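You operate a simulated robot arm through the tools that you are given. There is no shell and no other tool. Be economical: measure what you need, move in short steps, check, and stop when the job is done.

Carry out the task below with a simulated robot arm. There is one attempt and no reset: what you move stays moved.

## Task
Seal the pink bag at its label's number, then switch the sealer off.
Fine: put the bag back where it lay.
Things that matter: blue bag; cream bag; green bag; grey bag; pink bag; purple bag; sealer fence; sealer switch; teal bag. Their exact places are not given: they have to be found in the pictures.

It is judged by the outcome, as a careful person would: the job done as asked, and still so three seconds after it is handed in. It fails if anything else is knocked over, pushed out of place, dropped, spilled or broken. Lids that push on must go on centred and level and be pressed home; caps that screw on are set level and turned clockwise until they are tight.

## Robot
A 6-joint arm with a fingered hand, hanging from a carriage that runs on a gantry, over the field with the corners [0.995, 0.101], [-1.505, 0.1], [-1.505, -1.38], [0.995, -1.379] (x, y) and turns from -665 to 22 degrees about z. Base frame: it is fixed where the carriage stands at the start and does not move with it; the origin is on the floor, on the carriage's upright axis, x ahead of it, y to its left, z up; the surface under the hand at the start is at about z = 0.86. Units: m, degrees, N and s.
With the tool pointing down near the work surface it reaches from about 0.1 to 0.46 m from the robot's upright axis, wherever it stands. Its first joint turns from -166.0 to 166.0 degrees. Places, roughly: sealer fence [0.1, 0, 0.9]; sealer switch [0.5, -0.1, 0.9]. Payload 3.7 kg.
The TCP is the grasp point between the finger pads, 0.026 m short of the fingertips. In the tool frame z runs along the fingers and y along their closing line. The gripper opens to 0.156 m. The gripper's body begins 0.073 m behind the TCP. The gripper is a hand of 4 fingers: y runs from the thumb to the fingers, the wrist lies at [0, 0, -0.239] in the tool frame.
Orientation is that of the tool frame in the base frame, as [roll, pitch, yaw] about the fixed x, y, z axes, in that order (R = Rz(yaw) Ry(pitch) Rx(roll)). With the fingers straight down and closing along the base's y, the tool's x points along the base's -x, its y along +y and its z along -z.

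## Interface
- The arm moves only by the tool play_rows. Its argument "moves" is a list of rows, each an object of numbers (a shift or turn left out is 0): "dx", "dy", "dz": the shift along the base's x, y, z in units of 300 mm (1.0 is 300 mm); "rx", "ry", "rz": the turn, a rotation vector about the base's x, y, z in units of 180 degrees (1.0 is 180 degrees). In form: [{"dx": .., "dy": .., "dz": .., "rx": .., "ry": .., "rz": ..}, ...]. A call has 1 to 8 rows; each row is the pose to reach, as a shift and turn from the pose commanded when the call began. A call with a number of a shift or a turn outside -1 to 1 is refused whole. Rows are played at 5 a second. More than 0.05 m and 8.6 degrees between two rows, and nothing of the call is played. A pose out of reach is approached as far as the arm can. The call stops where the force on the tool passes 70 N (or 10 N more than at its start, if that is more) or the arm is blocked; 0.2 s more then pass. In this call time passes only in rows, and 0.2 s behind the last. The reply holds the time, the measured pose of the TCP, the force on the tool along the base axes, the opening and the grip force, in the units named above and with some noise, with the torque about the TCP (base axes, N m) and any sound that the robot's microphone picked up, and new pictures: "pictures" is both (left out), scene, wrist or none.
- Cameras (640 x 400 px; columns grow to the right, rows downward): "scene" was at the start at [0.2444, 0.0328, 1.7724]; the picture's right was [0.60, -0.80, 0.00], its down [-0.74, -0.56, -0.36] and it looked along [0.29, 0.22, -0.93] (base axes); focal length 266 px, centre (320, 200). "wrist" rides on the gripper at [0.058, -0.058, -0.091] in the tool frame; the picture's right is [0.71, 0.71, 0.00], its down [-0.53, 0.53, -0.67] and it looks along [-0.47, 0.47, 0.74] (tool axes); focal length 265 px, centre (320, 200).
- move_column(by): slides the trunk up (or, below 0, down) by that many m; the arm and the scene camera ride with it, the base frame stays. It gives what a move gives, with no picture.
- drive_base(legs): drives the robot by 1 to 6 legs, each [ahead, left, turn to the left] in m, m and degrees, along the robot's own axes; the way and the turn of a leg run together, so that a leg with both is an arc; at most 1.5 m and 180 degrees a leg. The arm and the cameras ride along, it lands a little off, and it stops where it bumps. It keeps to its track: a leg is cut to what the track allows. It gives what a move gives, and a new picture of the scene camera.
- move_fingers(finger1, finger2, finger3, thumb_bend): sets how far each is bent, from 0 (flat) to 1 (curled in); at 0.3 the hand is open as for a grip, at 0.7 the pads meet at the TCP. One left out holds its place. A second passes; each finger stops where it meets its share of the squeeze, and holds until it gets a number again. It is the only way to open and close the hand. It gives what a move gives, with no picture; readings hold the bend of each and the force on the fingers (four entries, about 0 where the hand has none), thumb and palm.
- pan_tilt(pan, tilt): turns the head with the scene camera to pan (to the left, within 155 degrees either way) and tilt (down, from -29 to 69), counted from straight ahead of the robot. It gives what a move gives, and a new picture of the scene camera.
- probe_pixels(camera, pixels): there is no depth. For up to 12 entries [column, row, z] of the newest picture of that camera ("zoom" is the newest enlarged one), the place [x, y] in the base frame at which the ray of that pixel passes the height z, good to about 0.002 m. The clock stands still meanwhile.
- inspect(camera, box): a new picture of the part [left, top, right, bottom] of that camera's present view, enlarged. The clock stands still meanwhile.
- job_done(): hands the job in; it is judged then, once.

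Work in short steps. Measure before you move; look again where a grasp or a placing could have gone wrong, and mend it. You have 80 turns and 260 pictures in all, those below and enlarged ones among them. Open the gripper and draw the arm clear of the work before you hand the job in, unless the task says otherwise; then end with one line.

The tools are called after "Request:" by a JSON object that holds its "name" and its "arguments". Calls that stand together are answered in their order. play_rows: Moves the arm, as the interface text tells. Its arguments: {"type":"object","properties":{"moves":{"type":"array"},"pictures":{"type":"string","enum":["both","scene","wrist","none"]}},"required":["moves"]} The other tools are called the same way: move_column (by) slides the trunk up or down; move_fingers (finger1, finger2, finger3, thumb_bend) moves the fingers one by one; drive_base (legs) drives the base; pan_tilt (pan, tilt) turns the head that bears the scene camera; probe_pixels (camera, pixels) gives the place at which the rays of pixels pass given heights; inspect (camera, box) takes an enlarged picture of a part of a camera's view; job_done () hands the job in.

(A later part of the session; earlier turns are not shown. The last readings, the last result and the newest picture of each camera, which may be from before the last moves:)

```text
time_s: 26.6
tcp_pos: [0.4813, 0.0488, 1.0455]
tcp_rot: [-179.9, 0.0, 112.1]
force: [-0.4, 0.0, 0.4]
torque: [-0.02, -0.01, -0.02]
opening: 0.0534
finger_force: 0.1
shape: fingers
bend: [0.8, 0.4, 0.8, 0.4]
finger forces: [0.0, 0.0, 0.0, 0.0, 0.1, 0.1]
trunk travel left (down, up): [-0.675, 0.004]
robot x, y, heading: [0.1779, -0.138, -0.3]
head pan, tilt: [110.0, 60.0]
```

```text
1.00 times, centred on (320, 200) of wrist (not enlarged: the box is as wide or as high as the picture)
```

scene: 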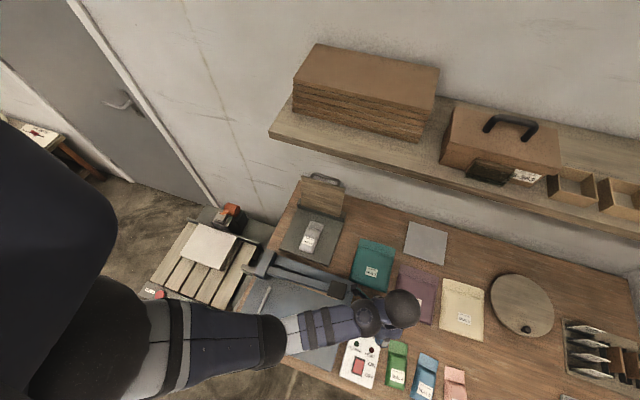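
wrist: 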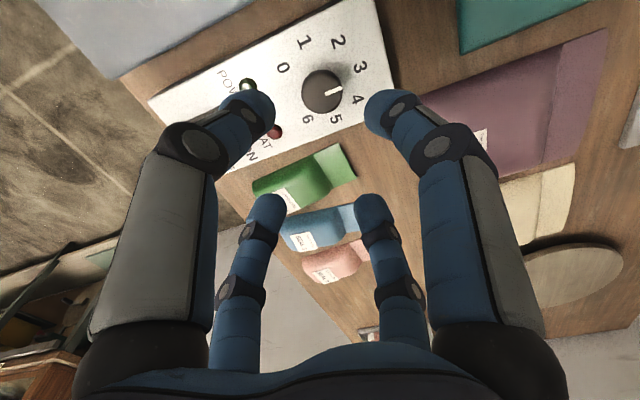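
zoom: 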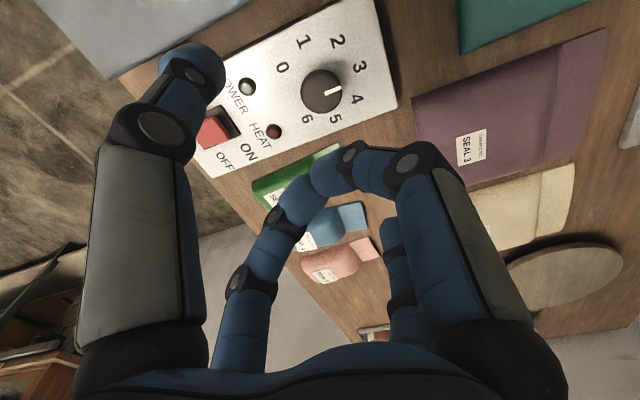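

Fingers 1 and 3 block each other when both curl. I'll try finger1 curled and finger3 flat.

Request:
{"name": "move_fingers", "arguments": {"finger3": 0.0}}

Request:
{"name": "move_fingers", "arguments": {"finger1": 1.0}}

Request:
{"name": "inspect", "arguments": {"camera": "wrist", "box": [0, 0, 640, 400]}}

```text
time_s: 27.6
tcp_pos: [0.4801, 0.0503, 1.0462]
tcp_rot: [-180.0, 0.0, 112.2]
force: [-0.1, -0.9, -0.2]
torque: [-0.02, 0.01, 0.06]
opening: 0.0758
finger_force: 0.1
shape: fingers
bend: [1.0, 0.4, 0.01, 0.4]
finger forces: [0.1, 0.1, 0.0, 0.0, 0.0, 0.1]
trunk travel left (down, up): [-0.675, 0.004]
robot x, y, heading: [0.1794, -0.135, 0.0]
head pan, tilt: [110.0, 60.0]
```

```text
time_s: 28.6
tcp_pos: [0.4808, 0.0488, 1.0463]
tcp_rot: [-179.9, 0.1, 112.0]
force: [-0.8, -0.4, 0.3]
torque: [-0.04, 0.02, 0.0]
opening: 0.0759
finger_force: 0.0
shape: fingers
bend: [1.0, 0.4, 0.01, 0.4]
finger forces: [0.1, 0.0, 0.1, 0.1, 0.0, 0.0]
trunk travel left (down, up): [-0.675, 0.004]
robot x, y, heading: [0.1821, -0.1319, -0.1]
head pan, tilt: [110.0, 60.0]
```

```text
1.00 times, centred on (320, 200) of wrist (not enlarged: the box is as wide or as high as the picture)
```

zoom: 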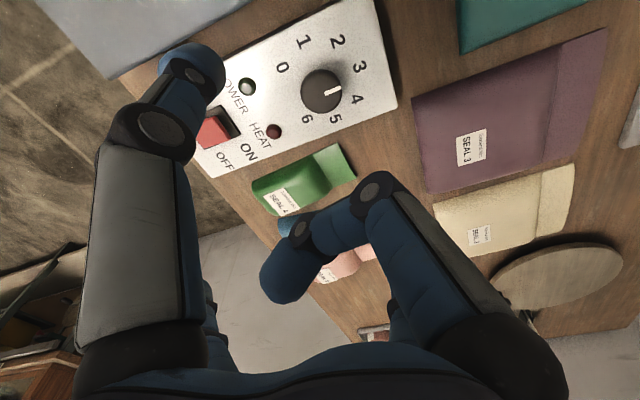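

With finger1 fully curled it stays above TCP level and finger3 is flat, so thumb+finger2 can grip the bag's width. I'll drive 0.3 m ahead to reach the pink bag.

Request:
{"name": "drive_base", "arguments": {"legs": [[0.3, 0, 0]]}}

Request:
{"name": "move_fingers", "arguments": {"finger2": 0.51, "thumb_bend": 0.51}}

```text
time_s: 30.7
tcp_pos: [0.7781, 0.0487, 1.0457]
tcp_rot: [180.0, 0.0, 112.1]
force: [0.4, 0.8, -0.6]
torque: [0.01, 0.02, 0.03]
opening: 0.0759
finger_force: 0.1
shape: fingers
bend: [1.0, 0.4, 0.01, 0.4]
finger forces: [0.1, 0.1, 0.0, 0.0, 0.0, 0.1]
trunk travel left (down, up): [-0.675, 0.004]
robot x, y, heading: [0.4785, -0.1372, 0.3]
head pan, tilt: [110.0, 60.0]
```

scene: 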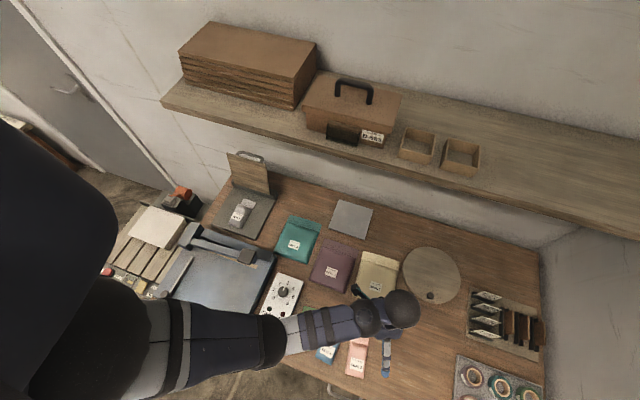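

```text
time_s: 31.7
tcp_pos: [0.7787, 0.0493, 1.0453]
tcp_rot: [-179.9, 0.0, 112.1]
force: [0.3, 0.4, 0.8]
torque: [0.03, -0.03, -0.02]
opening: 0.0629
finger_force: 0.0
shape: fingers
bend: [1.0, 0.51, 0.01, 0.51]
finger forces: [0.1, 0.1, 0.0, 0.1, 0.0, 0.0]
trunk travel left (down, up): [-0.675, 0.004]
robot x, y, heading: [0.4783, -0.1345, -0.4]
head pan, tilt: [110.0, 60.0]
```

Now move above the pink bag, aligned with its 5.7° turn, and descend to z 0.97 for a look.

Request:
{"name": "play_rows", "arguments": {"moves": [{"dx": -0.005, "dy": -0.097, "dz": -0.03, "rz": -0.023}, {"dx": -0.009, "dy": -0.194, "dz": -0.08, "rz": -0.046}, {"dx": -0.014, "dy": -0.291, "dz": -0.16, "rz": -0.068}, {"dx": -0.018, "dy": -0.3877, "dz": -0.25, "rz": -0.091}]}}

Request:
{"name": "pan_tilt", "arguments": {"pan": 62, "tilt": 68}}

```text
time_s: 32.7
tcp_pos: [0.7723, -0.0661, 0.9707]
tcp_rot: [180.0, 0.1, 95.7]
force: [0.4, -0.4, 0.3]
torque: [-0.03, 0.0, 0.0]
opening: 0.0631
finger_force: 0.0
shape: fingers
bend: [1.0, 0.51, 0.01, 0.51]
finger forces: [0.0, 0.1, 0.1, 0.0, 0.1, 0.0]
trunk travel left (down, up): [-0.675, 0.004]
robot x, y, heading: [0.4796, -0.1343, -0.1]
head pan, tilt: [110.0, 60.0]
```

scene: 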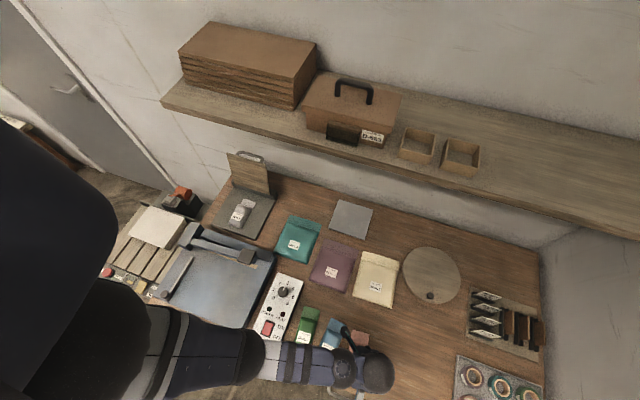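
wrist: 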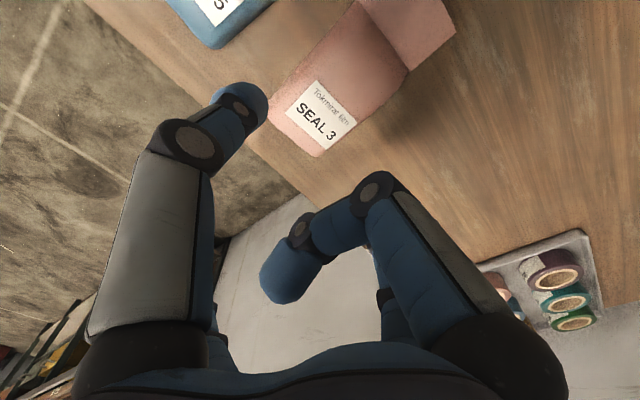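

```text
time_s: 33.9
tcp_pos: [0.7736, -0.0667, 0.9696]
tcp_rot: [180.0, 0.0, 95.7]
force: [-0.4, 0.2, -0.5]
torque: [0.0, 0.01, -0.02]
opening: 0.063
finger_force: 0.2
shape: fingers
bend: [1.0, 0.51, 0.01, 0.51]
finger forces: [0.0, 0.1, 0.1, 0.0, 0.1, 0.0]
trunk travel left (down, up): [-0.675, 0.004]
robot x, y, heading: [0.4836, -0.1378, -0.2]
head pan, tilt: [62.0, 68.0]
```

scene: 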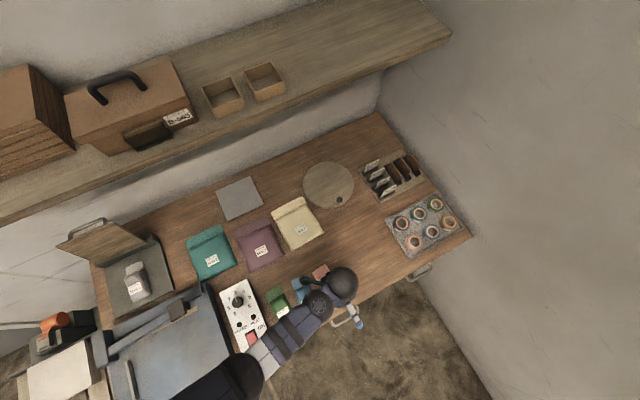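

The wrist sees the pink bag; I'll measure its edges from here.

Request:
{"name": "probe_pixels", "arguments": {"camera": "wrist", "pixels": [[313, 157, 0.863], [408, 72, 0.865], [455, 28, 0.863], [268, 118, 0.863], [360, 3, 0.865], [210, 47, 0.865], [320, 110, 0.885]]}}

Request:
{"name": "inspect", "arguments": {"camera": "wrist", "box": [180, 0, 480, 190]}}

```text
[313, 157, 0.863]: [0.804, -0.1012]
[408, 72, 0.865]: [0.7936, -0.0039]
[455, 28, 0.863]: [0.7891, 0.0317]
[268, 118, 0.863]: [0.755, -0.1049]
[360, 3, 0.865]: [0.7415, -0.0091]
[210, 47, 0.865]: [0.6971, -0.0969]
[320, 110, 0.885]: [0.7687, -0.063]
```

```text
2.11 times, centred on (330, 95) of wrist
```

zoom: 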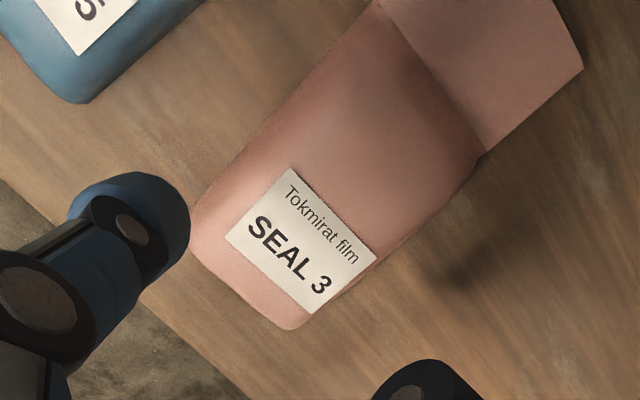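

The bag centre at the grip line is x≈0.774, matching the hand. Descend to z≈0.903.

Request:
{"name": "play_rows", "arguments": {"moves": [{"dx": 0.003, "dz": -0.1}, {"dx": 0.004, "dz": -0.18}, {"dx": 0.004, "dz": -0.222}], "pictures": "wrist"}}

Request:
{"name": "inspect", "arguments": {"camera": "scene", "box": [230, 230, 410, 370]}}

```text
time_s: 34.6
tcp_pos: [0.7745, -0.0679, 0.9036]
tcp_rot: [-180.0, 0.0, 95.7]
force: [-0.2, -0.2, -1.1]
torque: [0.01, 0.05, -0.02]
opening: 0.0628
finger_force: 0.1
shape: fingers
bend: [1.0, 0.51, 0.01, 0.51]
finger forces: [0.0, 0.0, 0.0, 0.0, 0.0, 0.0]
trunk travel left (down, up): [-0.675, 0.004]
robot x, y, heading: [0.4773, -0.1375, -0.3]
head pan, tilt: [62.0, 68.0]
```

wrist: 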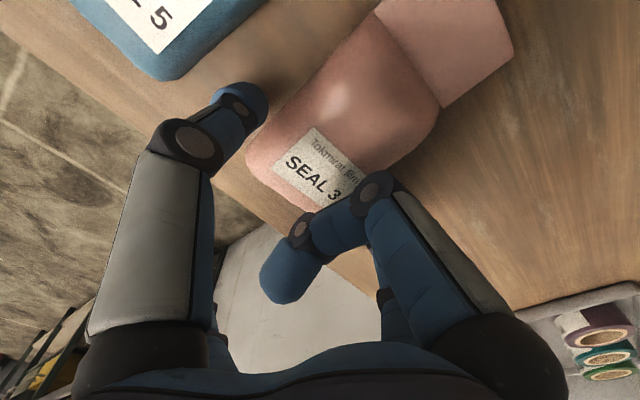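

```text
2.86 times, centred on (320, 300) of scene
```

zoom: 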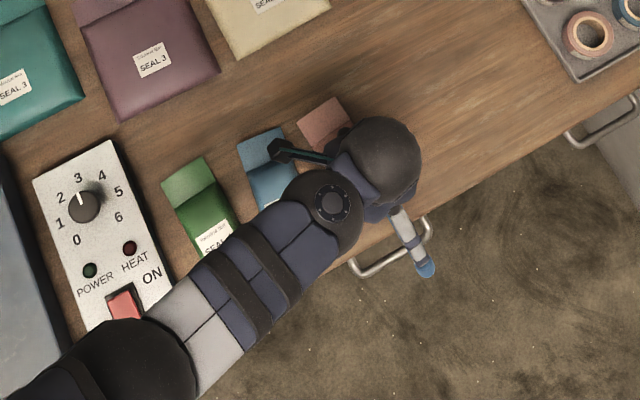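

The thumb sits between the blue and pink bags, no contact. Close thumb and finger2 gently.

Request:
{"name": "move_fingers", "arguments": {"finger2": 0.62, "thumb_bend": 0.62}}

Request:
{"name": "inspect", "arguments": {"camera": "wrist", "box": [160, 0, 560, 240]}}

```text
time_s: 35.6
tcp_pos: [0.7757, -0.0682, 0.9038]
tcp_rot: [180.0, 0.0, 95.8]
force: [0.1, -0.4, -0.7]
torque: [0.04, -0.02, 0.01]
opening: 0.0563
finger_force: 6.1
shape: fingers
bend: [1.0, 0.56, 0.01, 0.58]
finger forces: [0.0, 6.3, 0.1, 0.0, 6.4, 0.0]
trunk travel left (down, up): [-0.675, 0.004]
robot x, y, heading: [0.4795, -0.1399, -0.1]
head pan, tilt: [62.0, 68.0]
```

```text
1.60 times, centred on (360, 120) of wrist
```

zoom: 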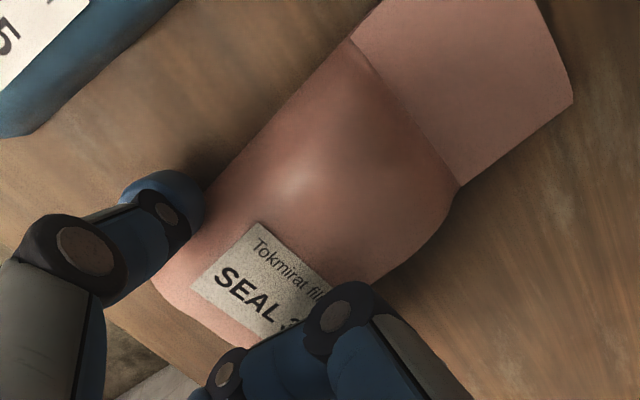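

Both digits hold 6 N. I'll lift slowly 6 cm and check.

Request:
{"name": "play_rows", "arguments": {"moves": [{"dz": 0.02}, {"dz": 0.06}, {"dz": 0.12}, {"dz": 0.2}], "pictures": "both"}}

```text
time_s: 36.6
tcp_pos: [0.7747, -0.066, 0.9641]
tcp_rot: [-179.9, 0.0, 95.8]
force: [0.4, -0.8, -0.9]
torque: [-0.02, -0.01, -0.03]
opening: 0.056
finger_force: 6.0
shape: fingers
bend: [1.0, 0.56, 0.01, 0.58]
finger forces: [0.0, 6.3, 0.1, 0.0, 6.3, 0.1]
trunk travel left (down, up): [-0.675, 0.004]
robot x, y, heading: [0.4826, -0.1312, -0.2]
head pan, tilt: [62.0, 68.0]
```

scene: 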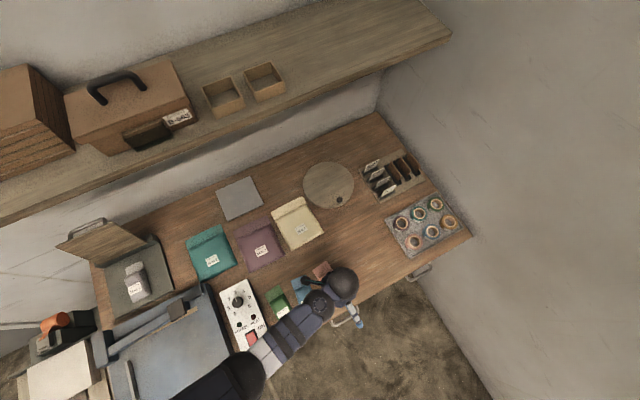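
wrist: 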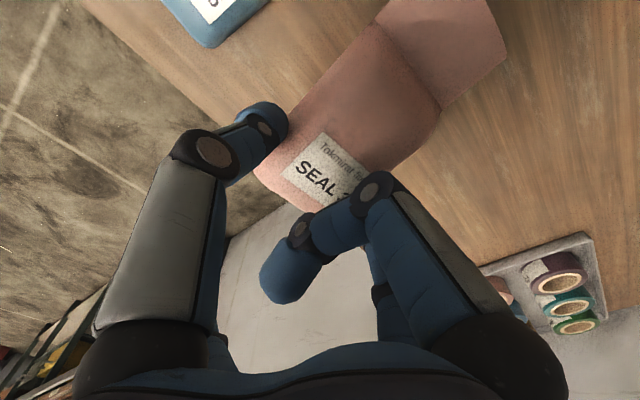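

The bag came up cleanly. Raise to z≈1.06, square it to yaw 90, and drive back toward the sealer.

Request:
{"name": "play_rows", "arguments": {"moves": [{"dz": 0.1, "rz": -0.01}, {"dz": 0.2, "rz": -0.02}, {"dz": 0.3, "rz": -0.032}], "pictures": "none"}}

Request:
{"name": "drive_base", "arguments": {"legs": [[-0.57, 0, 0]]}}

Request:
{"name": "play_rows", "arguments": {"moves": [{"dz": 0.0}], "pictures": "wrist"}}

```text
time_s: 37.5
tcp_pos: [0.7739, -0.0679, 1.0548]
tcp_rot: [-180.0, 0.0, 89.9]
force: [0.5, 0.0, -0.8]
torque: [-0.02, -0.04, 0.01]
opening: 0.0564
finger_force: 6.3
shape: fingers
bend: [1.0, 0.56, 0.01, 0.58]
finger forces: [0.0, 6.3, 0.0, 0.0, 6.2, 0.0]
trunk travel left (down, up): [-0.675, 0.004]
robot x, y, heading: [0.4769, -0.1375, -0.0]
head pan, tilt: [62.0, 68.0]
```

```text
time_s: 40.8
tcp_pos: [0.1913, -0.0656, 1.0549]
tcp_rot: [-180.0, 0.0, 90.3]
force: [-0.2, -0.9, -0.1]
torque: [0.01, -0.01, 0.04]
opening: 0.056
finger_force: 6.2
shape: fingers
bend: [1.0, 0.56, 0.01, 0.58]
finger forces: [0.1, 6.3, 0.1, 0.0, 6.2, 0.1]
trunk travel left (down, up): [-0.675, 0.004]
robot x, y, heading: [-0.1051, -0.1362, 0.1]
head pan, tilt: [62.0, 68.0]
```

scene: 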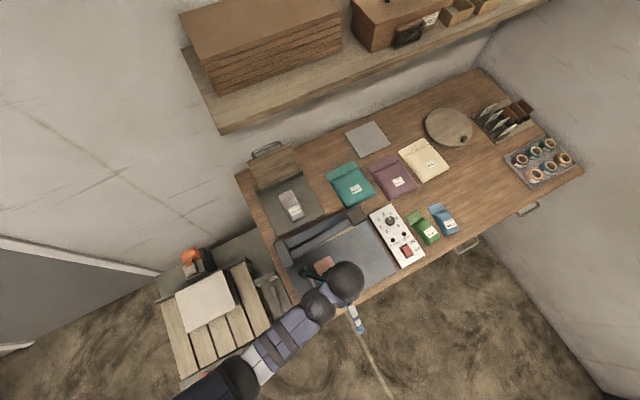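

```text
time_s: 41.2
tcp_pos: [0.1902, -0.0655, 1.0544]
tcp_rot: [180.0, 0.0, 90.2]
force: [0.1, 0.7, -0.8]
torque: [0.0, -0.06, 0.01]
opening: 0.0561
finger_force: 6.2
shape: fingers
bend: [1.0, 0.56, 0.01, 0.58]
finger forces: [0.1, 6.3, 0.0, 0.0, 6.2, 0.1]
trunk travel left (down, up): [-0.675, 0.004]
robot x, y, heading: [-0.1023, -0.1381, -0.1]
head pan, tilt: [62.0, 68.0]
```

wrist: 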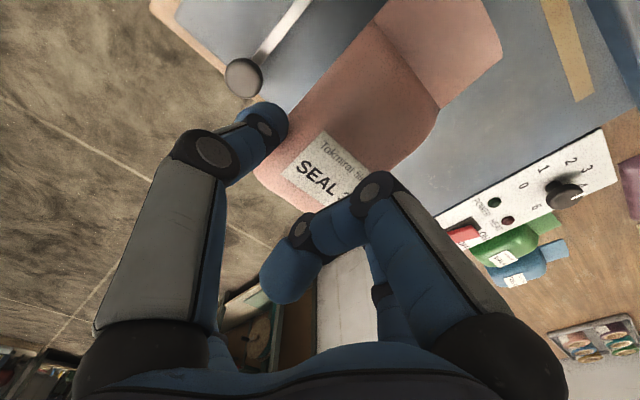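

Fence knob at (245,77), bag above the bed. Descend at (0.205, −0.035), in front of the lever, to bag bottom about 8 mm above the bed.

Request:
{"name": "play_rows", "arguments": {"moves": [{"dx": 0.024, "dy": 0.051, "dz": -0.03}, {"dx": 0.048, "dy": 0.102, "dz": -0.1}, {"dx": 0.048, "dy": 0.102, "dz": -0.2}, {"dx": 0.048, "dy": 0.102, "dz": -0.28}, {"dx": 0.048, "dy": 0.102, "dz": -0.337}], "pictures": "both"}}

Request:
{"name": "inspect", "arguments": {"camera": "scene", "box": [260, 195, 420, 310]}}

```text
time_s: 42.4
tcp_pos: [0.2043, -0.0354, 0.9547]
tcp_rot: [180.0, 0.0, 90.2]
force: [0.5, 0.7, -0.1]
torque: [-0.03, -0.02, 0.02]
opening: 0.056
finger_force: 6.0
shape: fingers
bend: [1.0, 0.56, 0.01, 0.58]
finger forces: [0.0, 6.0, 0.0, 0.0, 6.3, 0.0]
trunk travel left (down, up): [-0.675, 0.004]
robot x, y, heading: [-0.1041, -0.1365, 0.1]
head pan, tilt: [62.0, 68.0]
```

scene: 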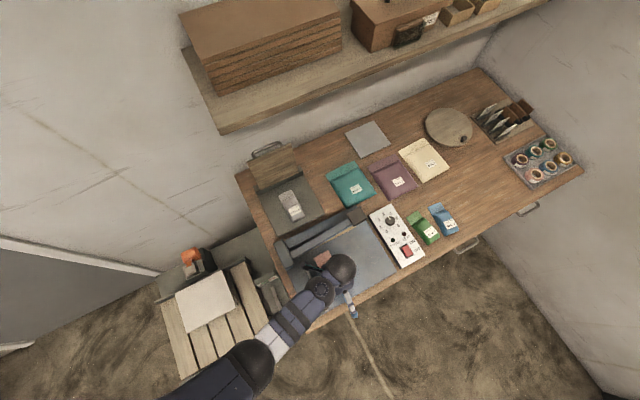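
wrist: 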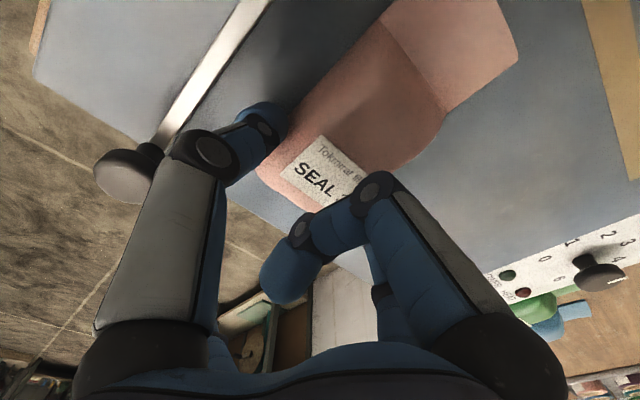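

```text
3.48 times, centred on (340, 252) of scene
```

zoom: 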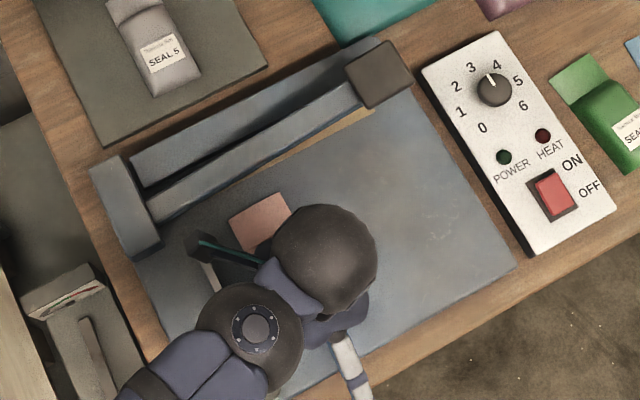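

Clearances look fine. Now slide +y 5.2 cm with the flap passing under the lever, keeping the bag a few mm above the bed.

Request:
{"name": "play_rows", "arguments": {"moves": [{"dy": 0.04, "dz": -0.01}, {"dy": 0.08, "dz": -0.015}, {"dy": 0.12, "dz": -0.018}, {"dy": 0.15, "dz": -0.02}, {"dy": 0.173, "dz": -0.022}], "pictures": "both"}}

Request:
{"name": "inspect", "arguments": {"camera": "scene", "box": [260, 195, 420, 310]}}

Request:
{"name": "probe_pixels", "arguments": {"camera": "zoom", "pixels": [[370, 118, 0.9], [363, 107, 0.9]]}}

```text
time_s: 43.6
tcp_pos: [0.2042, 0.0163, 0.9461]
tcp_rot: [-179.9, 0.0, 90.2]
force: [-0.2, -2.3, 10.3]
torque: [-0.11, 0.01, 0.0]
opening: 0.056
finger_force: 7.7
shape: fingers
bend: [1.0, 0.55, 0.01, 0.58]
finger forces: [0.0, 8.0, 0.0, 0.0, 7.6, 0.0]
trunk travel left (down, up): [-0.675, 0.004]
robot x, y, heading: [-0.1064, -0.137, -0.0]
head pan, tilt: [62.0, 68.0]
```

scene: 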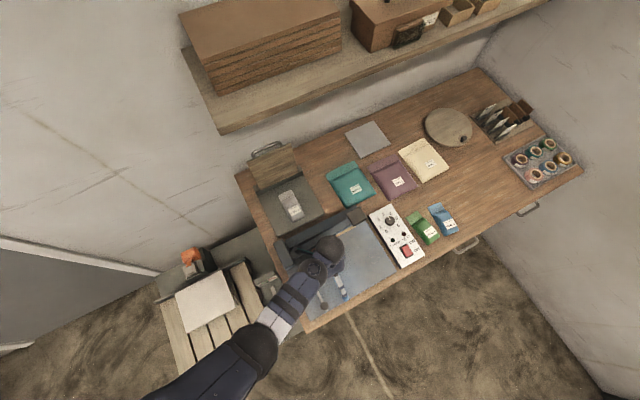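
wrist: 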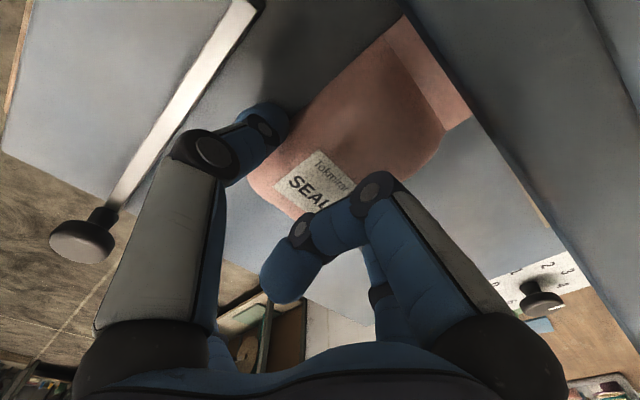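

```text
3.48 times, centred on (340, 252) of scene
```

zoom: 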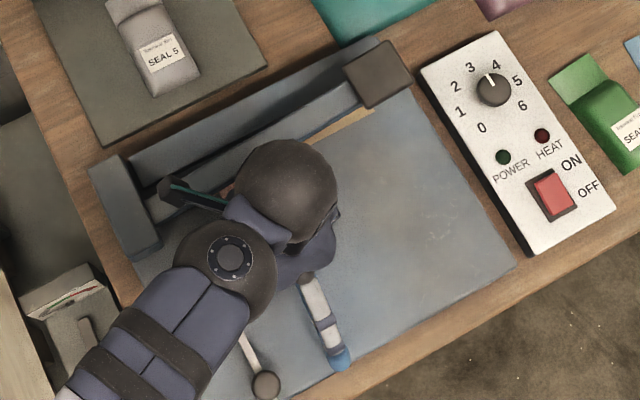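

```text
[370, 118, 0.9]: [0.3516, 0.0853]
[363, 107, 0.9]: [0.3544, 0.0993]
```

The bag bottom touches the bed (10 N up). Flap lies under the lever over the strip (y≈0.093). Release, rise 7 cm straight up, then look.

Request:
{"name": "move_fingers", "arguments": {"finger2": 0.51, "thumb_bend": 0.53}}

Request:
{"name": "play_rows", "arguments": {"moves": [{"dz": 0.05}, {"dz": 0.12}, {"dz": 0.24}], "pictures": "wrist"}}

```text
time_s: 44.6
tcp_pos: [0.2048, 0.016, 0.9462]
tcp_rot: [-180.0, 0.0, 90.3]
force: [-0.4, -0.1, 0.1]
torque: [-0.01, 0.02, -0.01]
opening: 0.0604
finger_force: 0.1
shape: fingers
bend: [1.0, 0.51, 0.01, 0.53]
finger forces: [0.0, 0.0, 0.0, 0.1, 0.0, 0.1]
trunk travel left (down, up): [-0.675, 0.004]
robot x, y, heading: [-0.1032, -0.1365, 0.0]
head pan, tilt: [62.0, 68.0]
```

```text
time_s: 45.4
tcp_pos: [0.2041, 0.0158, 1.0196]
tcp_rot: [-179.9, 0.0, 90.2]
force: [-0.3, -0.5, 1.2]
torque: [-0.01, -0.08, 0.02]
opening: 0.0606
finger_force: 0.0
shape: fingers
bend: [1.0, 0.51, 0.01, 0.53]
finger forces: [0.1, 0.0, 0.2, 0.0, 0.0, 0.0]
trunk travel left (down, up): [-0.675, 0.004]
robot x, y, heading: [-0.1045, -0.1385, 0.0]
head pan, tilt: [62.0, 68.0]
```

wrist: 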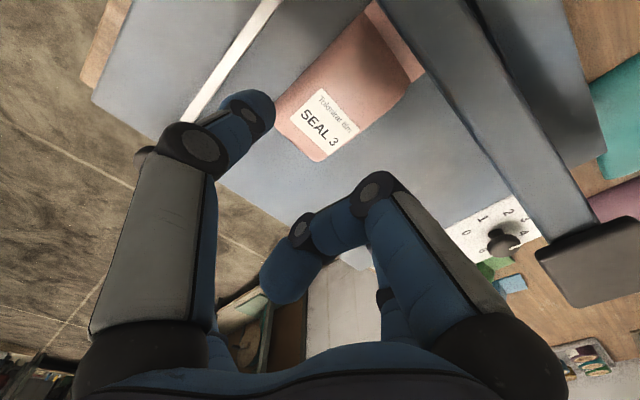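

Bag stays in place under the lever. Measure it and the fence from this view.

Request:
{"name": "inspect", "arguments": {"camera": "wrist", "box": [170, 0, 450, 175]}}

Request:
{"name": "probe_pixels", "arguments": {"camera": "wrist", "pixels": [[318, 161, 0.905], [407, 88, 0.905], [424, 72, 0.903], [275, 125, 0.905], [283, 0, 0.91], [194, 122, 0.91], [365, 5, 0.905]]}}

```text
2.29 times, centred on (310, 88) of wrist
```

zoom: 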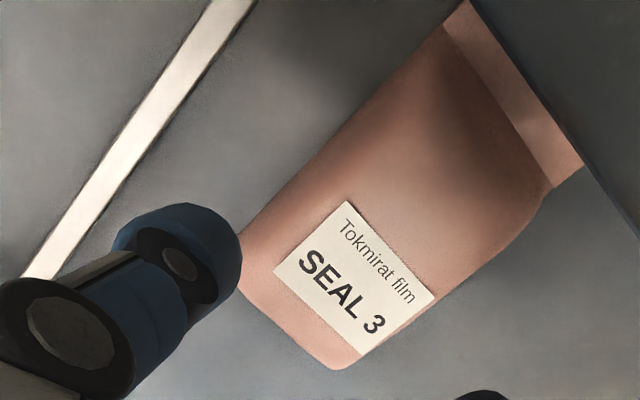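

```text
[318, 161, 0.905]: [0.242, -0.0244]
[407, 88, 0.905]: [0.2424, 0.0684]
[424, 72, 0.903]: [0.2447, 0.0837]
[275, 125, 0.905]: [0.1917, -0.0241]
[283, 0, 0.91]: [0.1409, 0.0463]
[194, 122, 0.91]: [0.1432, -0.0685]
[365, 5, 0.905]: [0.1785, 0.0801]
```

The bag sits at x 0.185–0.242, bulge y −0.024…0.068; it needs to go to the fence (right edge x≈0.140) and about 9 mm further in. Flatten the thumb, descend with finger2 right of the bag and push −x part-way.

Request:
{"name": "move_fingers", "arguments": {"thumb_bend": 0.0, "finger2": 0.51}}

Request:
{"name": "play_rows", "arguments": {"moves": [{"dx": 0.015, "dy": 0.01, "dz": -0.08}, {"dx": 0.015, "dy": 0.01, "dz": -0.16}, {"dx": 0.015, "dy": 0.01, "dz": -0.237}, {"dx": -0.04, "dy": 0.01, "dz": -0.237}, {"dx": -0.09, "dy": 0.01, "dz": -0.237}, {"dx": -0.12, "dy": 0.01, "dz": -0.237}], "pictures": "both"}}

```text
time_s: 46.4
tcp_pos: [0.2032, 0.016, 1.0204]
tcp_rot: [-180.0, 0.0, 90.2]
force: [-0.4, -0.3, -0.4]
torque: [-0.01, 0.0, 0.02]
opening: 0.1069
finger_force: 0.0
shape: fingers
bend: [1.0, 0.51, 0.01, 0.0]
finger forces: [0.0, 0.0, 0.0, 0.0, 0.0, 0.0]
trunk travel left (down, up): [-0.675, 0.004]
robot x, y, heading: [-0.1003, -0.1387, 0.4]
head pan, tilt: [62.0, 68.0]
```

```text
time_s: 47.8
tcp_pos: [0.1684, 0.0195, 0.9474]
tcp_rot: [179.9, 0.0, 90.3]
force: [-0.3, 0.7, 0.7]
torque: [0.03, 0.02, 0.02]
opening: 0.1073
finger_force: 0.1
shape: fingers
bend: [1.0, 0.51, 0.01, 0.0]
finger forces: [0.0, 0.1, 0.0, 0.1, 0.0, 0.1]
trunk travel left (down, up): [-0.675, 0.004]
robot x, y, heading: [-0.1047, -0.1358, 0.0]
head pan, tilt: [62.0, 68.0]
```

scene: 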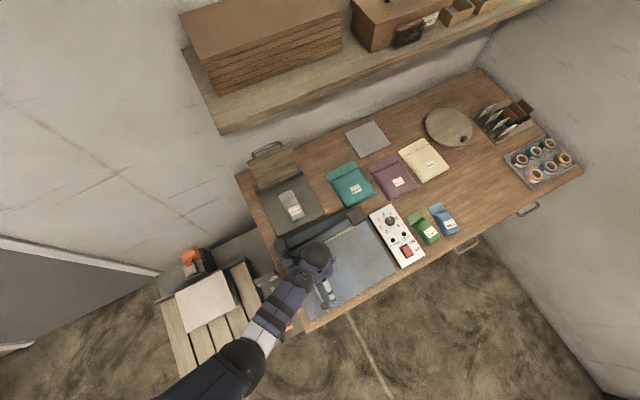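
wrist: 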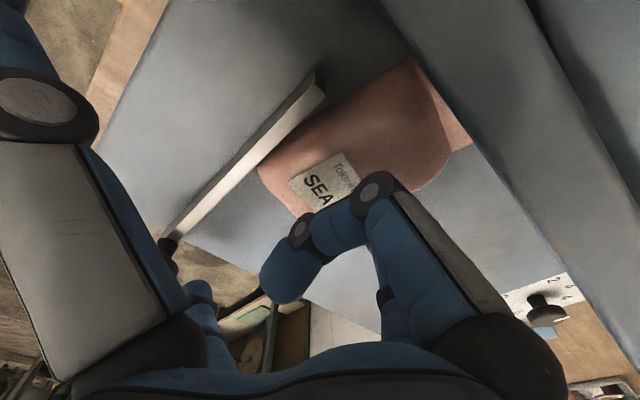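

The bag has moved close to the fence; zoom to see the gap and angle.

Request:
{"name": "inspect", "arguments": {"camera": "wrist", "box": [160, 40, 500, 250]}}

Request:
{"name": "probe_pixels", "arguments": {"camera": "wrist", "pixels": [[258, 172, 0.905], [449, 170, 0.905], [475, 145, 0.903], [300, 215, 0.905], [408, 58, 0.91], [325, 95, 0.905], [230, 180, 0.905]]}}

```text
1.88 times, centred on (330, 145) of wrist
```

zoom: 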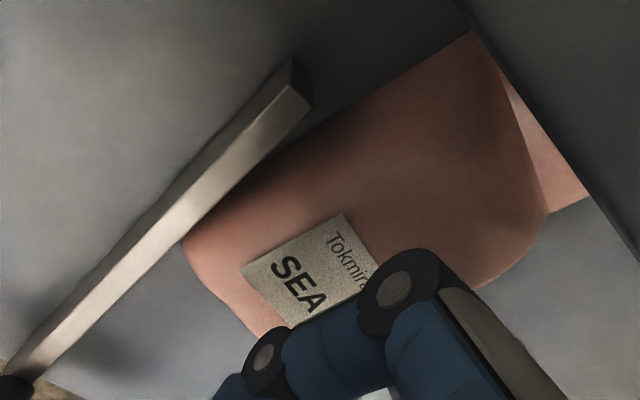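

```text
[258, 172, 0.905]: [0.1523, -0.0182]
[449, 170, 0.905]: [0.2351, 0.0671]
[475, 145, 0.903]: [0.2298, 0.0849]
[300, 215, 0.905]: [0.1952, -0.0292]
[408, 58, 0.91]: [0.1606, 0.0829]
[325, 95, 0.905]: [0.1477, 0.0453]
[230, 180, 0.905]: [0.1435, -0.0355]
```

The bag turned: its rear-left corner touches the fence but the flap end swung right. I'll re-approach with the hand turned 90° so finger2 reaches forward and can push the front of the bag left, with the hand clear of the lever.

Request:
{"name": "play_rows", "arguments": {"moves": [{"dx": 0.03, "dz": 0.1}, {"dx": 0.05, "dy": -0.05, "dz": 0.24}, {"dx": 0.1, "dy": -0.1, "dz": 0.28, "rz": 0.0467}, {"dx": 0.15, "dy": -0.15, "dz": 0.28, "rz": 0.0933}, {"dx": 0.2, "dy": -0.198, "dz": 0.28, "rz": 0.14}, {"dx": 0.25, "dy": -0.198, "dz": 0.28, "rz": 0.1867}, {"dx": 0.305, "dy": -0.198, "dz": 0.28, "rz": 0.2333}, {"dx": 0.305, "dy": -0.198, "dz": 0.28, "rz": 0.28}], "pictures": "none"}}

Request:
{"name": "play_rows", "arguments": {"moves": [{"rz": 0.045}, {"rz": 0.09}, {"rz": 0.135}, {"rz": 0.18}, {"rz": 0.218}], "pictures": "none"}}

Request:
{"name": "move_fingers", "arguments": {"finger2": 0.3}}

Request:
{"name": "inspect", "arguments": {"camera": "wrist", "box": [0, 0, 640, 400]}}

Request:
{"name": "inspect", "arguments": {"camera": "scene", "box": [260, 195, 420, 310]}}

```text
time_s: 49.6
tcp_pos: [0.2592, -0.0395, 1.0327]
tcp_rot: [-180.0, 0.0, 140.8]
force: [-0.7, 1.0, 0.4]
torque: [0.03, -0.02, -0.01]
opening: 0.1068
finger_force: 0.0
shape: fingers
bend: [1.0, 0.51, 0.01, 0.0]
finger forces: [0.0, 0.1, 0.0, 0.0, 0.0, 0.0]
trunk travel left (down, up): [-0.675, 0.004]
robot x, y, heading: [-0.1058, -0.134, 0.1]
head pan, tilt: [62.0, 68.0]
```

```text
time_s: 50.8
tcp_pos: [0.259, -0.0404, 1.0316]
tcp_rot: [-180.0, -0.1, 179.9]
force: [0.2, 0.0, -0.2]
torque: [0.02, -0.02, -0.03]
opening: 0.1069
finger_force: 0.1
shape: fingers
bend: [1.0, 0.51, 0.01, 0.0]
finger forces: [0.0, 0.0, 0.0, 0.0, 0.0, 0.1]
trunk travel left (down, up): [-0.675, 0.004]
robot x, y, heading: [-0.1008, -0.1339, 0.1]
head pan, tilt: [62.0, 68.0]
```

```text
time_s: 51.8
tcp_pos: [0.26, -0.0401, 1.0332]
tcp_rot: [-180.0, 0.0, 179.9]
force: [0.3, -0.2, 0.1]
torque: [0.0, 0.0, 0.02]
opening: 0.1071
finger_force: 0.0
shape: fingers
bend: [1.0, 0.3, 0.01, 0.0]
finger forces: [0.0, 0.0, 0.0, 0.0, 0.1, 0.0]
trunk travel left (down, up): [-0.675, 0.004]
robot x, y, heading: [-0.1031, -0.1378, 0.3]
head pan, tilt: [62.0, 68.0]
```

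```text
1.00 times, centred on (320, 200) of wrist (not enlarged: the box is as wide or as high as the picture)
```

zoom: 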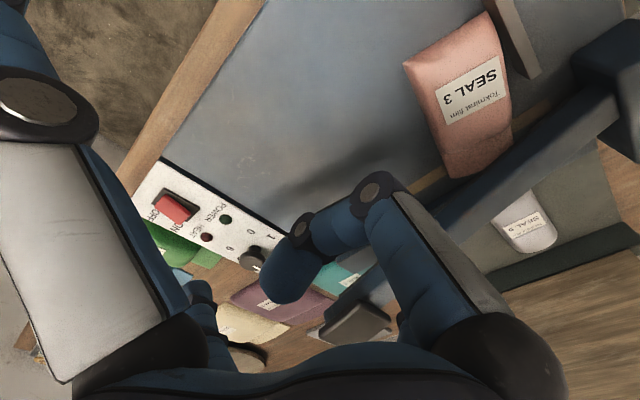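

```text
3.48 times, centred on (340, 252) of scene
```

zoom: 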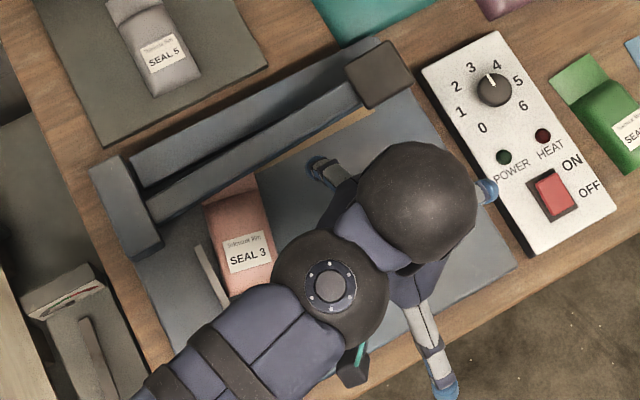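

Good view of the bag; measure its corners and finger2's tip.

Request:
{"name": "probe_pixels", "arguments": {"camera": "wrist", "pixels": [[403, 66, 0.91], [484, 14, 0.91], [448, 176, 0.905], [512, 150, 0.905], [513, 100, 0.905], [430, 130, 0.91], [541, 75, 0.903]]}}

Request:
{"name": "probe_pixels", "arguments": {"camera": "zoom", "pixels": [[316, 164, 1.01], [205, 207, 0.905], [262, 183, 0.905], [273, 285, 0.905], [225, 290, 0.905]]}}

```text
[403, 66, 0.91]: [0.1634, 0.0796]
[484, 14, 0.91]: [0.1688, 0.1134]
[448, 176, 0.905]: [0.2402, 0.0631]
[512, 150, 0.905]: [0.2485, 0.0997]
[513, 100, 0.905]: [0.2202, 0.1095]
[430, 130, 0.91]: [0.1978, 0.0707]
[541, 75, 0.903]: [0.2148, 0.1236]
```

```text
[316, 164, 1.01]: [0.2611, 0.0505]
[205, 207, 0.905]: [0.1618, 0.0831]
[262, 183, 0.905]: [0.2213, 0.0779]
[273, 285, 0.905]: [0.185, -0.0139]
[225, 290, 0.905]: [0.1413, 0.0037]
```

Finger2's tip is at (0.261, 0.050), right of the bag's front part. Lower to z≈0.937 and push 4.7 cm left.

Request:
{"name": "play_rows", "arguments": {"moves": [{"dz": -0.12}, {"dz": -0.24}, {"dz": -0.317}, {"dx": -0.05, "dz": -0.317}, {"dx": -0.09, "dz": -0.317}, {"dx": -0.125, "dz": -0.317}, {"dx": -0.157, "dz": -0.317}], "pictures": "both"}}

Request:
{"name": "inspect", "arguments": {"camera": "scene", "box": [270, 205, 390, 295]}}

```text
time_s: 53.4
tcp_pos: [0.2118, -0.0387, 0.9381]
tcp_rot: [-180.0, -0.1, 179.9]
force: [0.2, -0.1, 0.0]
torque: [-0.03, 0.01, -0.06]
opening: 0.107
finger_force: 0.3
shape: fingers
bend: [1.0, 0.3, 0.01, 0.0]
finger forces: [0.0, 0.1, 0.1, 0.0, 0.1, 0.0]
trunk travel left (down, up): [-0.675, 0.004]
robot x, y, heading: [-0.1002, -0.1382, -0.1]
head pan, tilt: [62.0, 68.0]
```

scene: 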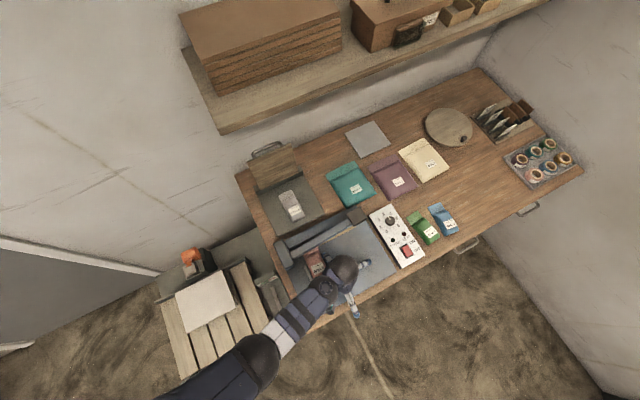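
wrist: 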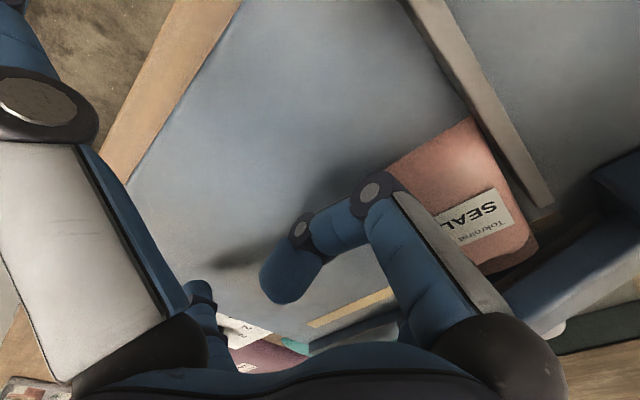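

```text
4.44 times, centred on (330, 250) of scene
```

zoom: 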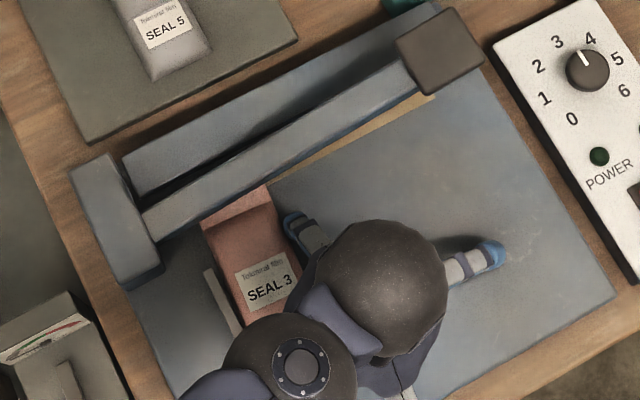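

Nearly parallel to the fence now. Measure residual angle and position.

Request:
{"name": "probe_pixels", "arguments": {"camera": "wrist", "pixels": [[473, 118, 0.905], [535, 235, 0.905], [538, 253, 0.905], [395, 160, 0.905], [487, 275, 0.905], [530, 207, 0.903], [552, 204, 0.903]]}}

Request:
{"name": "probe_pixels", "arguments": {"camera": "zoom", "pixels": [[202, 222, 0.903], [268, 186, 0.903], [278, 205, 0.905], [206, 234, 0.905], [242, 328, 0.905], [299, 290, 0.905], [210, 268, 0.912]]}}

Request:
{"name": "inspect", "arguments": {"camera": "wrist", "box": [370, 90, 570, 300]}}

```text
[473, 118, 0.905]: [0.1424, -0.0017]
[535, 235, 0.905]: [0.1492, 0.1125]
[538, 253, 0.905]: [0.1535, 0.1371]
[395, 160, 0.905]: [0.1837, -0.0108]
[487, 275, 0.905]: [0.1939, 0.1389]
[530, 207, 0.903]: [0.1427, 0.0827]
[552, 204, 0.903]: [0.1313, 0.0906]
```

```text
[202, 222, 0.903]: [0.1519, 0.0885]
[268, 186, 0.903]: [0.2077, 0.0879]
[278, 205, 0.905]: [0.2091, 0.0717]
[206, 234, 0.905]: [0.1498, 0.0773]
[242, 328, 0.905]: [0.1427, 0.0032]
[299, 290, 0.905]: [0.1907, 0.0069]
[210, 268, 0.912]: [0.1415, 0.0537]
```

```text
1.90 times, centred on (470, 195) of wrist
```

zoom: 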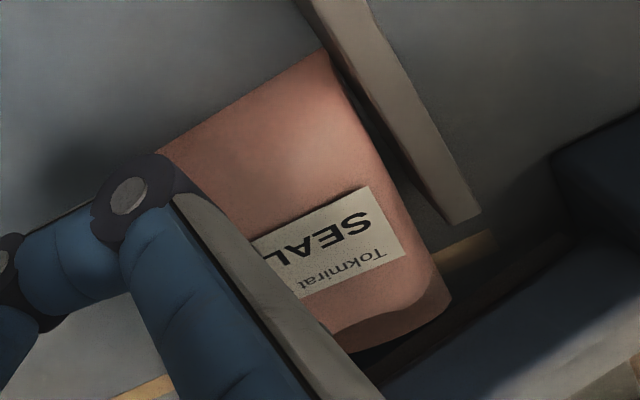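

About 6° remains; push another 6.5 mm.

Request:
{"name": "play_rows", "arguments": {"moves": [{"dx": -0.01}, {"dx": -0.023}], "pictures": "both"}}

Request:
{"name": "inspect", "arguments": {"camera": "scene", "box": [270, 205, 390, 295]}}

Request:
{"name": "inspect", "arguments": {"camera": "wrist", "box": [370, 90, 570, 300]}}

```text
time_s: 54.0
tcp_pos: [0.206, -0.0391, 0.9366]
tcp_rot: [180.0, 0.1, 179.8]
force: [0.4, 0.9, -0.7]
torque: [0.0, 0.02, -0.11]
opening: 0.107
finger_force: 0.8
shape: fingers
bend: [1.0, 0.3, 0.01, 0.0]
finger forces: [0.1, 1.3, 0.0, 0.1, 0.1, 0.1]
trunk travel left (down, up): [-0.675, 0.004]
robot x, y, heading: [-0.1023, -0.137, 0.1]
head pan, tilt: [62.0, 68.0]
```

scene: 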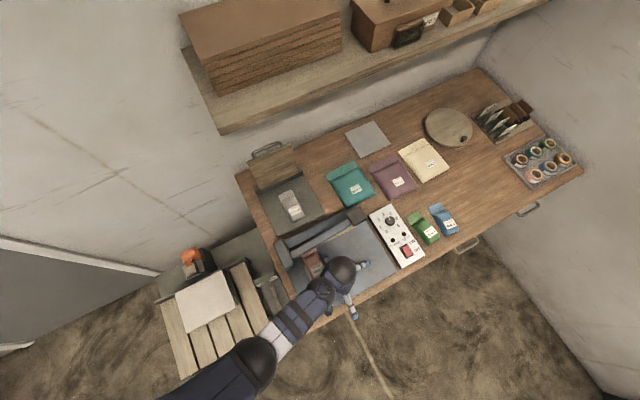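
wrist: 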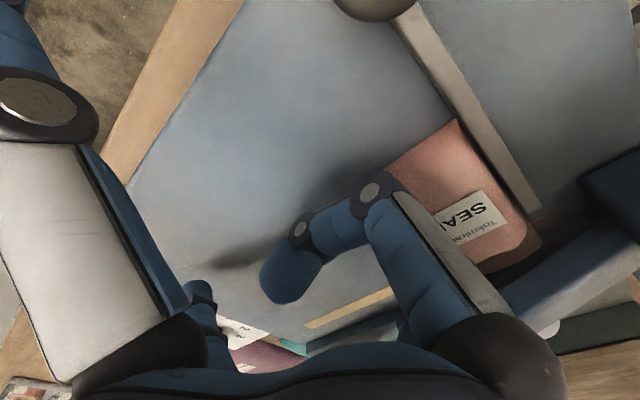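

```text
4.44 times, centred on (330, 250) of scene
```

zoom: 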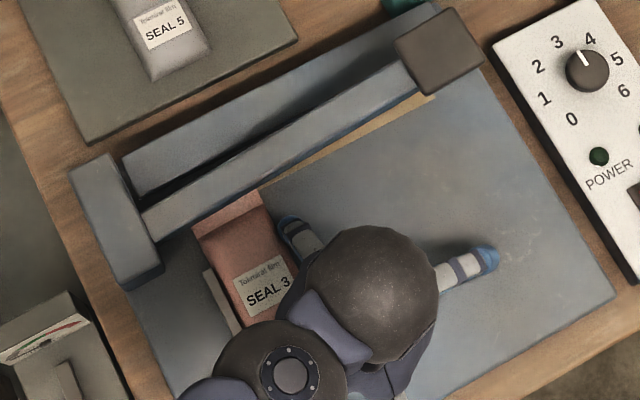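

```text
1.90 times, centred on (470, 195) of wrist
```

zoom: 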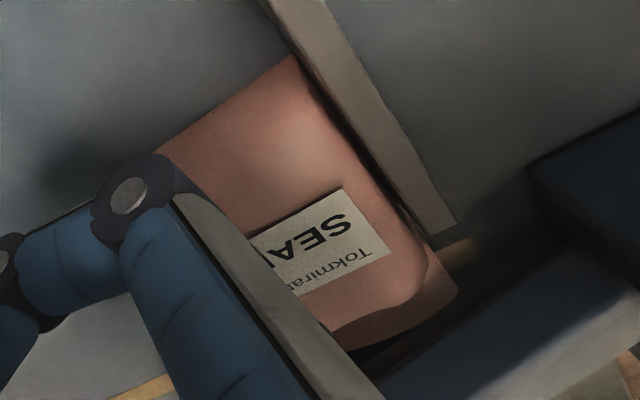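

Now parallel and flush with the fence, with light contact. Verify flap position over the strip.

Request:
{"name": "probe_pixels", "arguments": {"camera": "zoom", "pixels": [[320, 235, 0.903]]}}

Request:
{"name": "inspect", "arguments": {"camera": "scene", "box": [295, 220, 355, 270]}}

```text
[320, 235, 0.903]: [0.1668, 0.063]
```

```text
8.00 times, centred on (325, 245) of scene
```

zoom: 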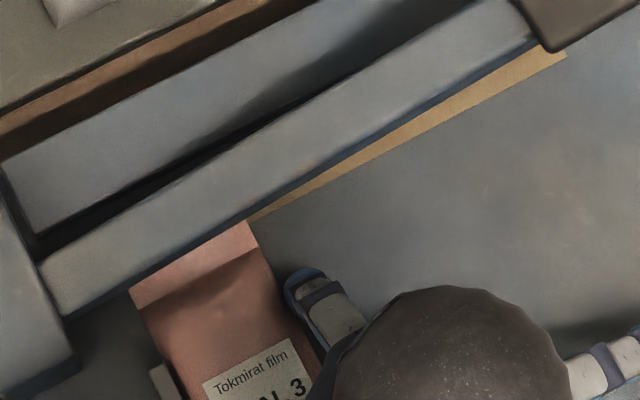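

Request:
{"name": "probe_pixels", "arguments": {"camera": "zoom", "pixels": [[133, 308, 0.905], [258, 252, 0.905], [250, 222, 0.903], [130, 289, 0.903], [260, 218, 0.902], [566, 58, 0.902], [553, 50, 0.902], [65, 312, 0.95], [250, 215, 0.96]]}}

```text
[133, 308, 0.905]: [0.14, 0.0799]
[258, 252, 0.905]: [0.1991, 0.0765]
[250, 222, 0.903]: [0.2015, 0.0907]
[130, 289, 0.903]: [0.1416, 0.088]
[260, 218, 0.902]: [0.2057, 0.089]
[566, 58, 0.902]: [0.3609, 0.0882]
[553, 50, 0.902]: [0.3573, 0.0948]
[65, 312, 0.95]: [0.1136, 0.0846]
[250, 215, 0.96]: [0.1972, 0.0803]
```

The flap covers the strip (flap y≈0.078–0.108, strip 0.0885–0.099) and the bulge is clear. Back the finger off and rise, then drive to the switch.

Request:
{"name": "play_rows", "arguments": {"moves": [{"dx": 0.05}, {"dx": 0.1}, {"dx": 0.12, "dz": 0.15}, {"dx": 0.14, "dz": 0.3}, {"dx": 0.15, "dy": -0.1, "dz": 0.4}], "pictures": "none"}}

Request:
{"name": "move_fingers", "arguments": {"finger2": 0.52}}

Request:
{"name": "drive_base", "arguments": {"legs": [[0.23, 0, 0]]}}

Request:
{"name": "inspect", "arguments": {"camera": "scene", "box": [230, 220, 390, 340]}}

```text
time_s: 55.2
tcp_pos: [0.2514, -0.0698, 1.0584]
tcp_rot: [179.9, 0.0, 179.9]
force: [-0.3, 0.0, 0.7]
torque: [-0.02, 0.01, 0.02]
opening: 0.1069
finger_force: 0.0
shape: fingers
bend: [1.0, 0.3, 0.01, 0.0]
finger forces: [0.0, 0.0, 0.1, 0.0, 0.1, 0.0]
trunk travel left (down, up): [-0.675, 0.004]
robot x, y, heading: [-0.1042, -0.1386, 0.0]
head pan, tilt: [62.0, 68.0]
```

```text
time_s: 56.2
tcp_pos: [0.251, -0.0687, 1.0584]
tcp_rot: [179.9, 0.0, 179.9]
force: [-0.1, -0.4, 0.2]
torque: [0.03, 0.0, 0.04]
opening: 0.1069
finger_force: 0.1
shape: fingers
bend: [1.0, 0.52, 0.01, 0.0]
finger forces: [0.1, 0.0, 0.0, 0.0, 0.1, 0.0]
trunk travel left (down, up): [-0.675, 0.004]
robot x, y, heading: [-0.1031, -0.1378, 0.1]
head pan, tilt: [62.0, 68.0]
```

```text
time_s: 57.9
tcp_pos: [0.4757, -0.0686, 1.0578]
tcp_rot: [179.9, 0.0, 179.8]
force: [-0.5, -0.1, 0.1]
torque: [0.0, 0.0, 0.01]
opening: 0.1071
finger_force: 0.0
shape: fingers
bend: [1.0, 0.52, 0.01, 0.0]
finger forces: [0.0, 0.0, 0.0, 0.0, 0.0, 0.1]
trunk travel left (down, up): [-0.675, 0.004]
robot x, y, heading: [0.1252, -0.1345, 0.3]
head pan, tilt: [62.0, 68.0]
```

scene: 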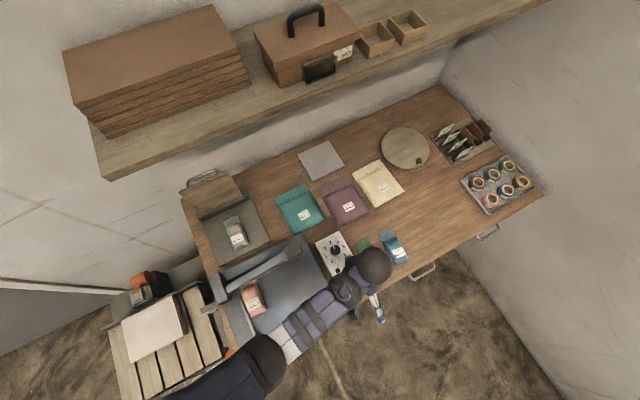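

```text
3.33 times, centred on (310, 280) of scene
```

zoom: 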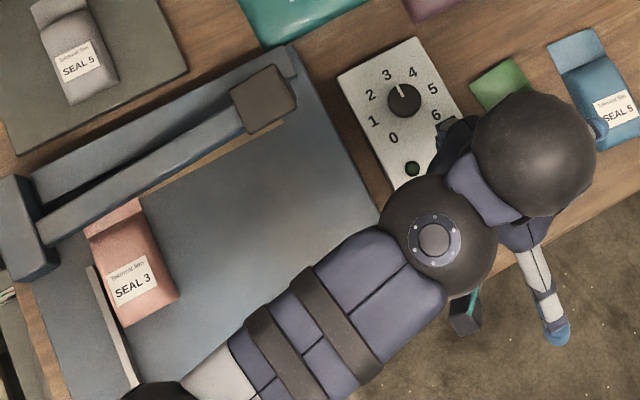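

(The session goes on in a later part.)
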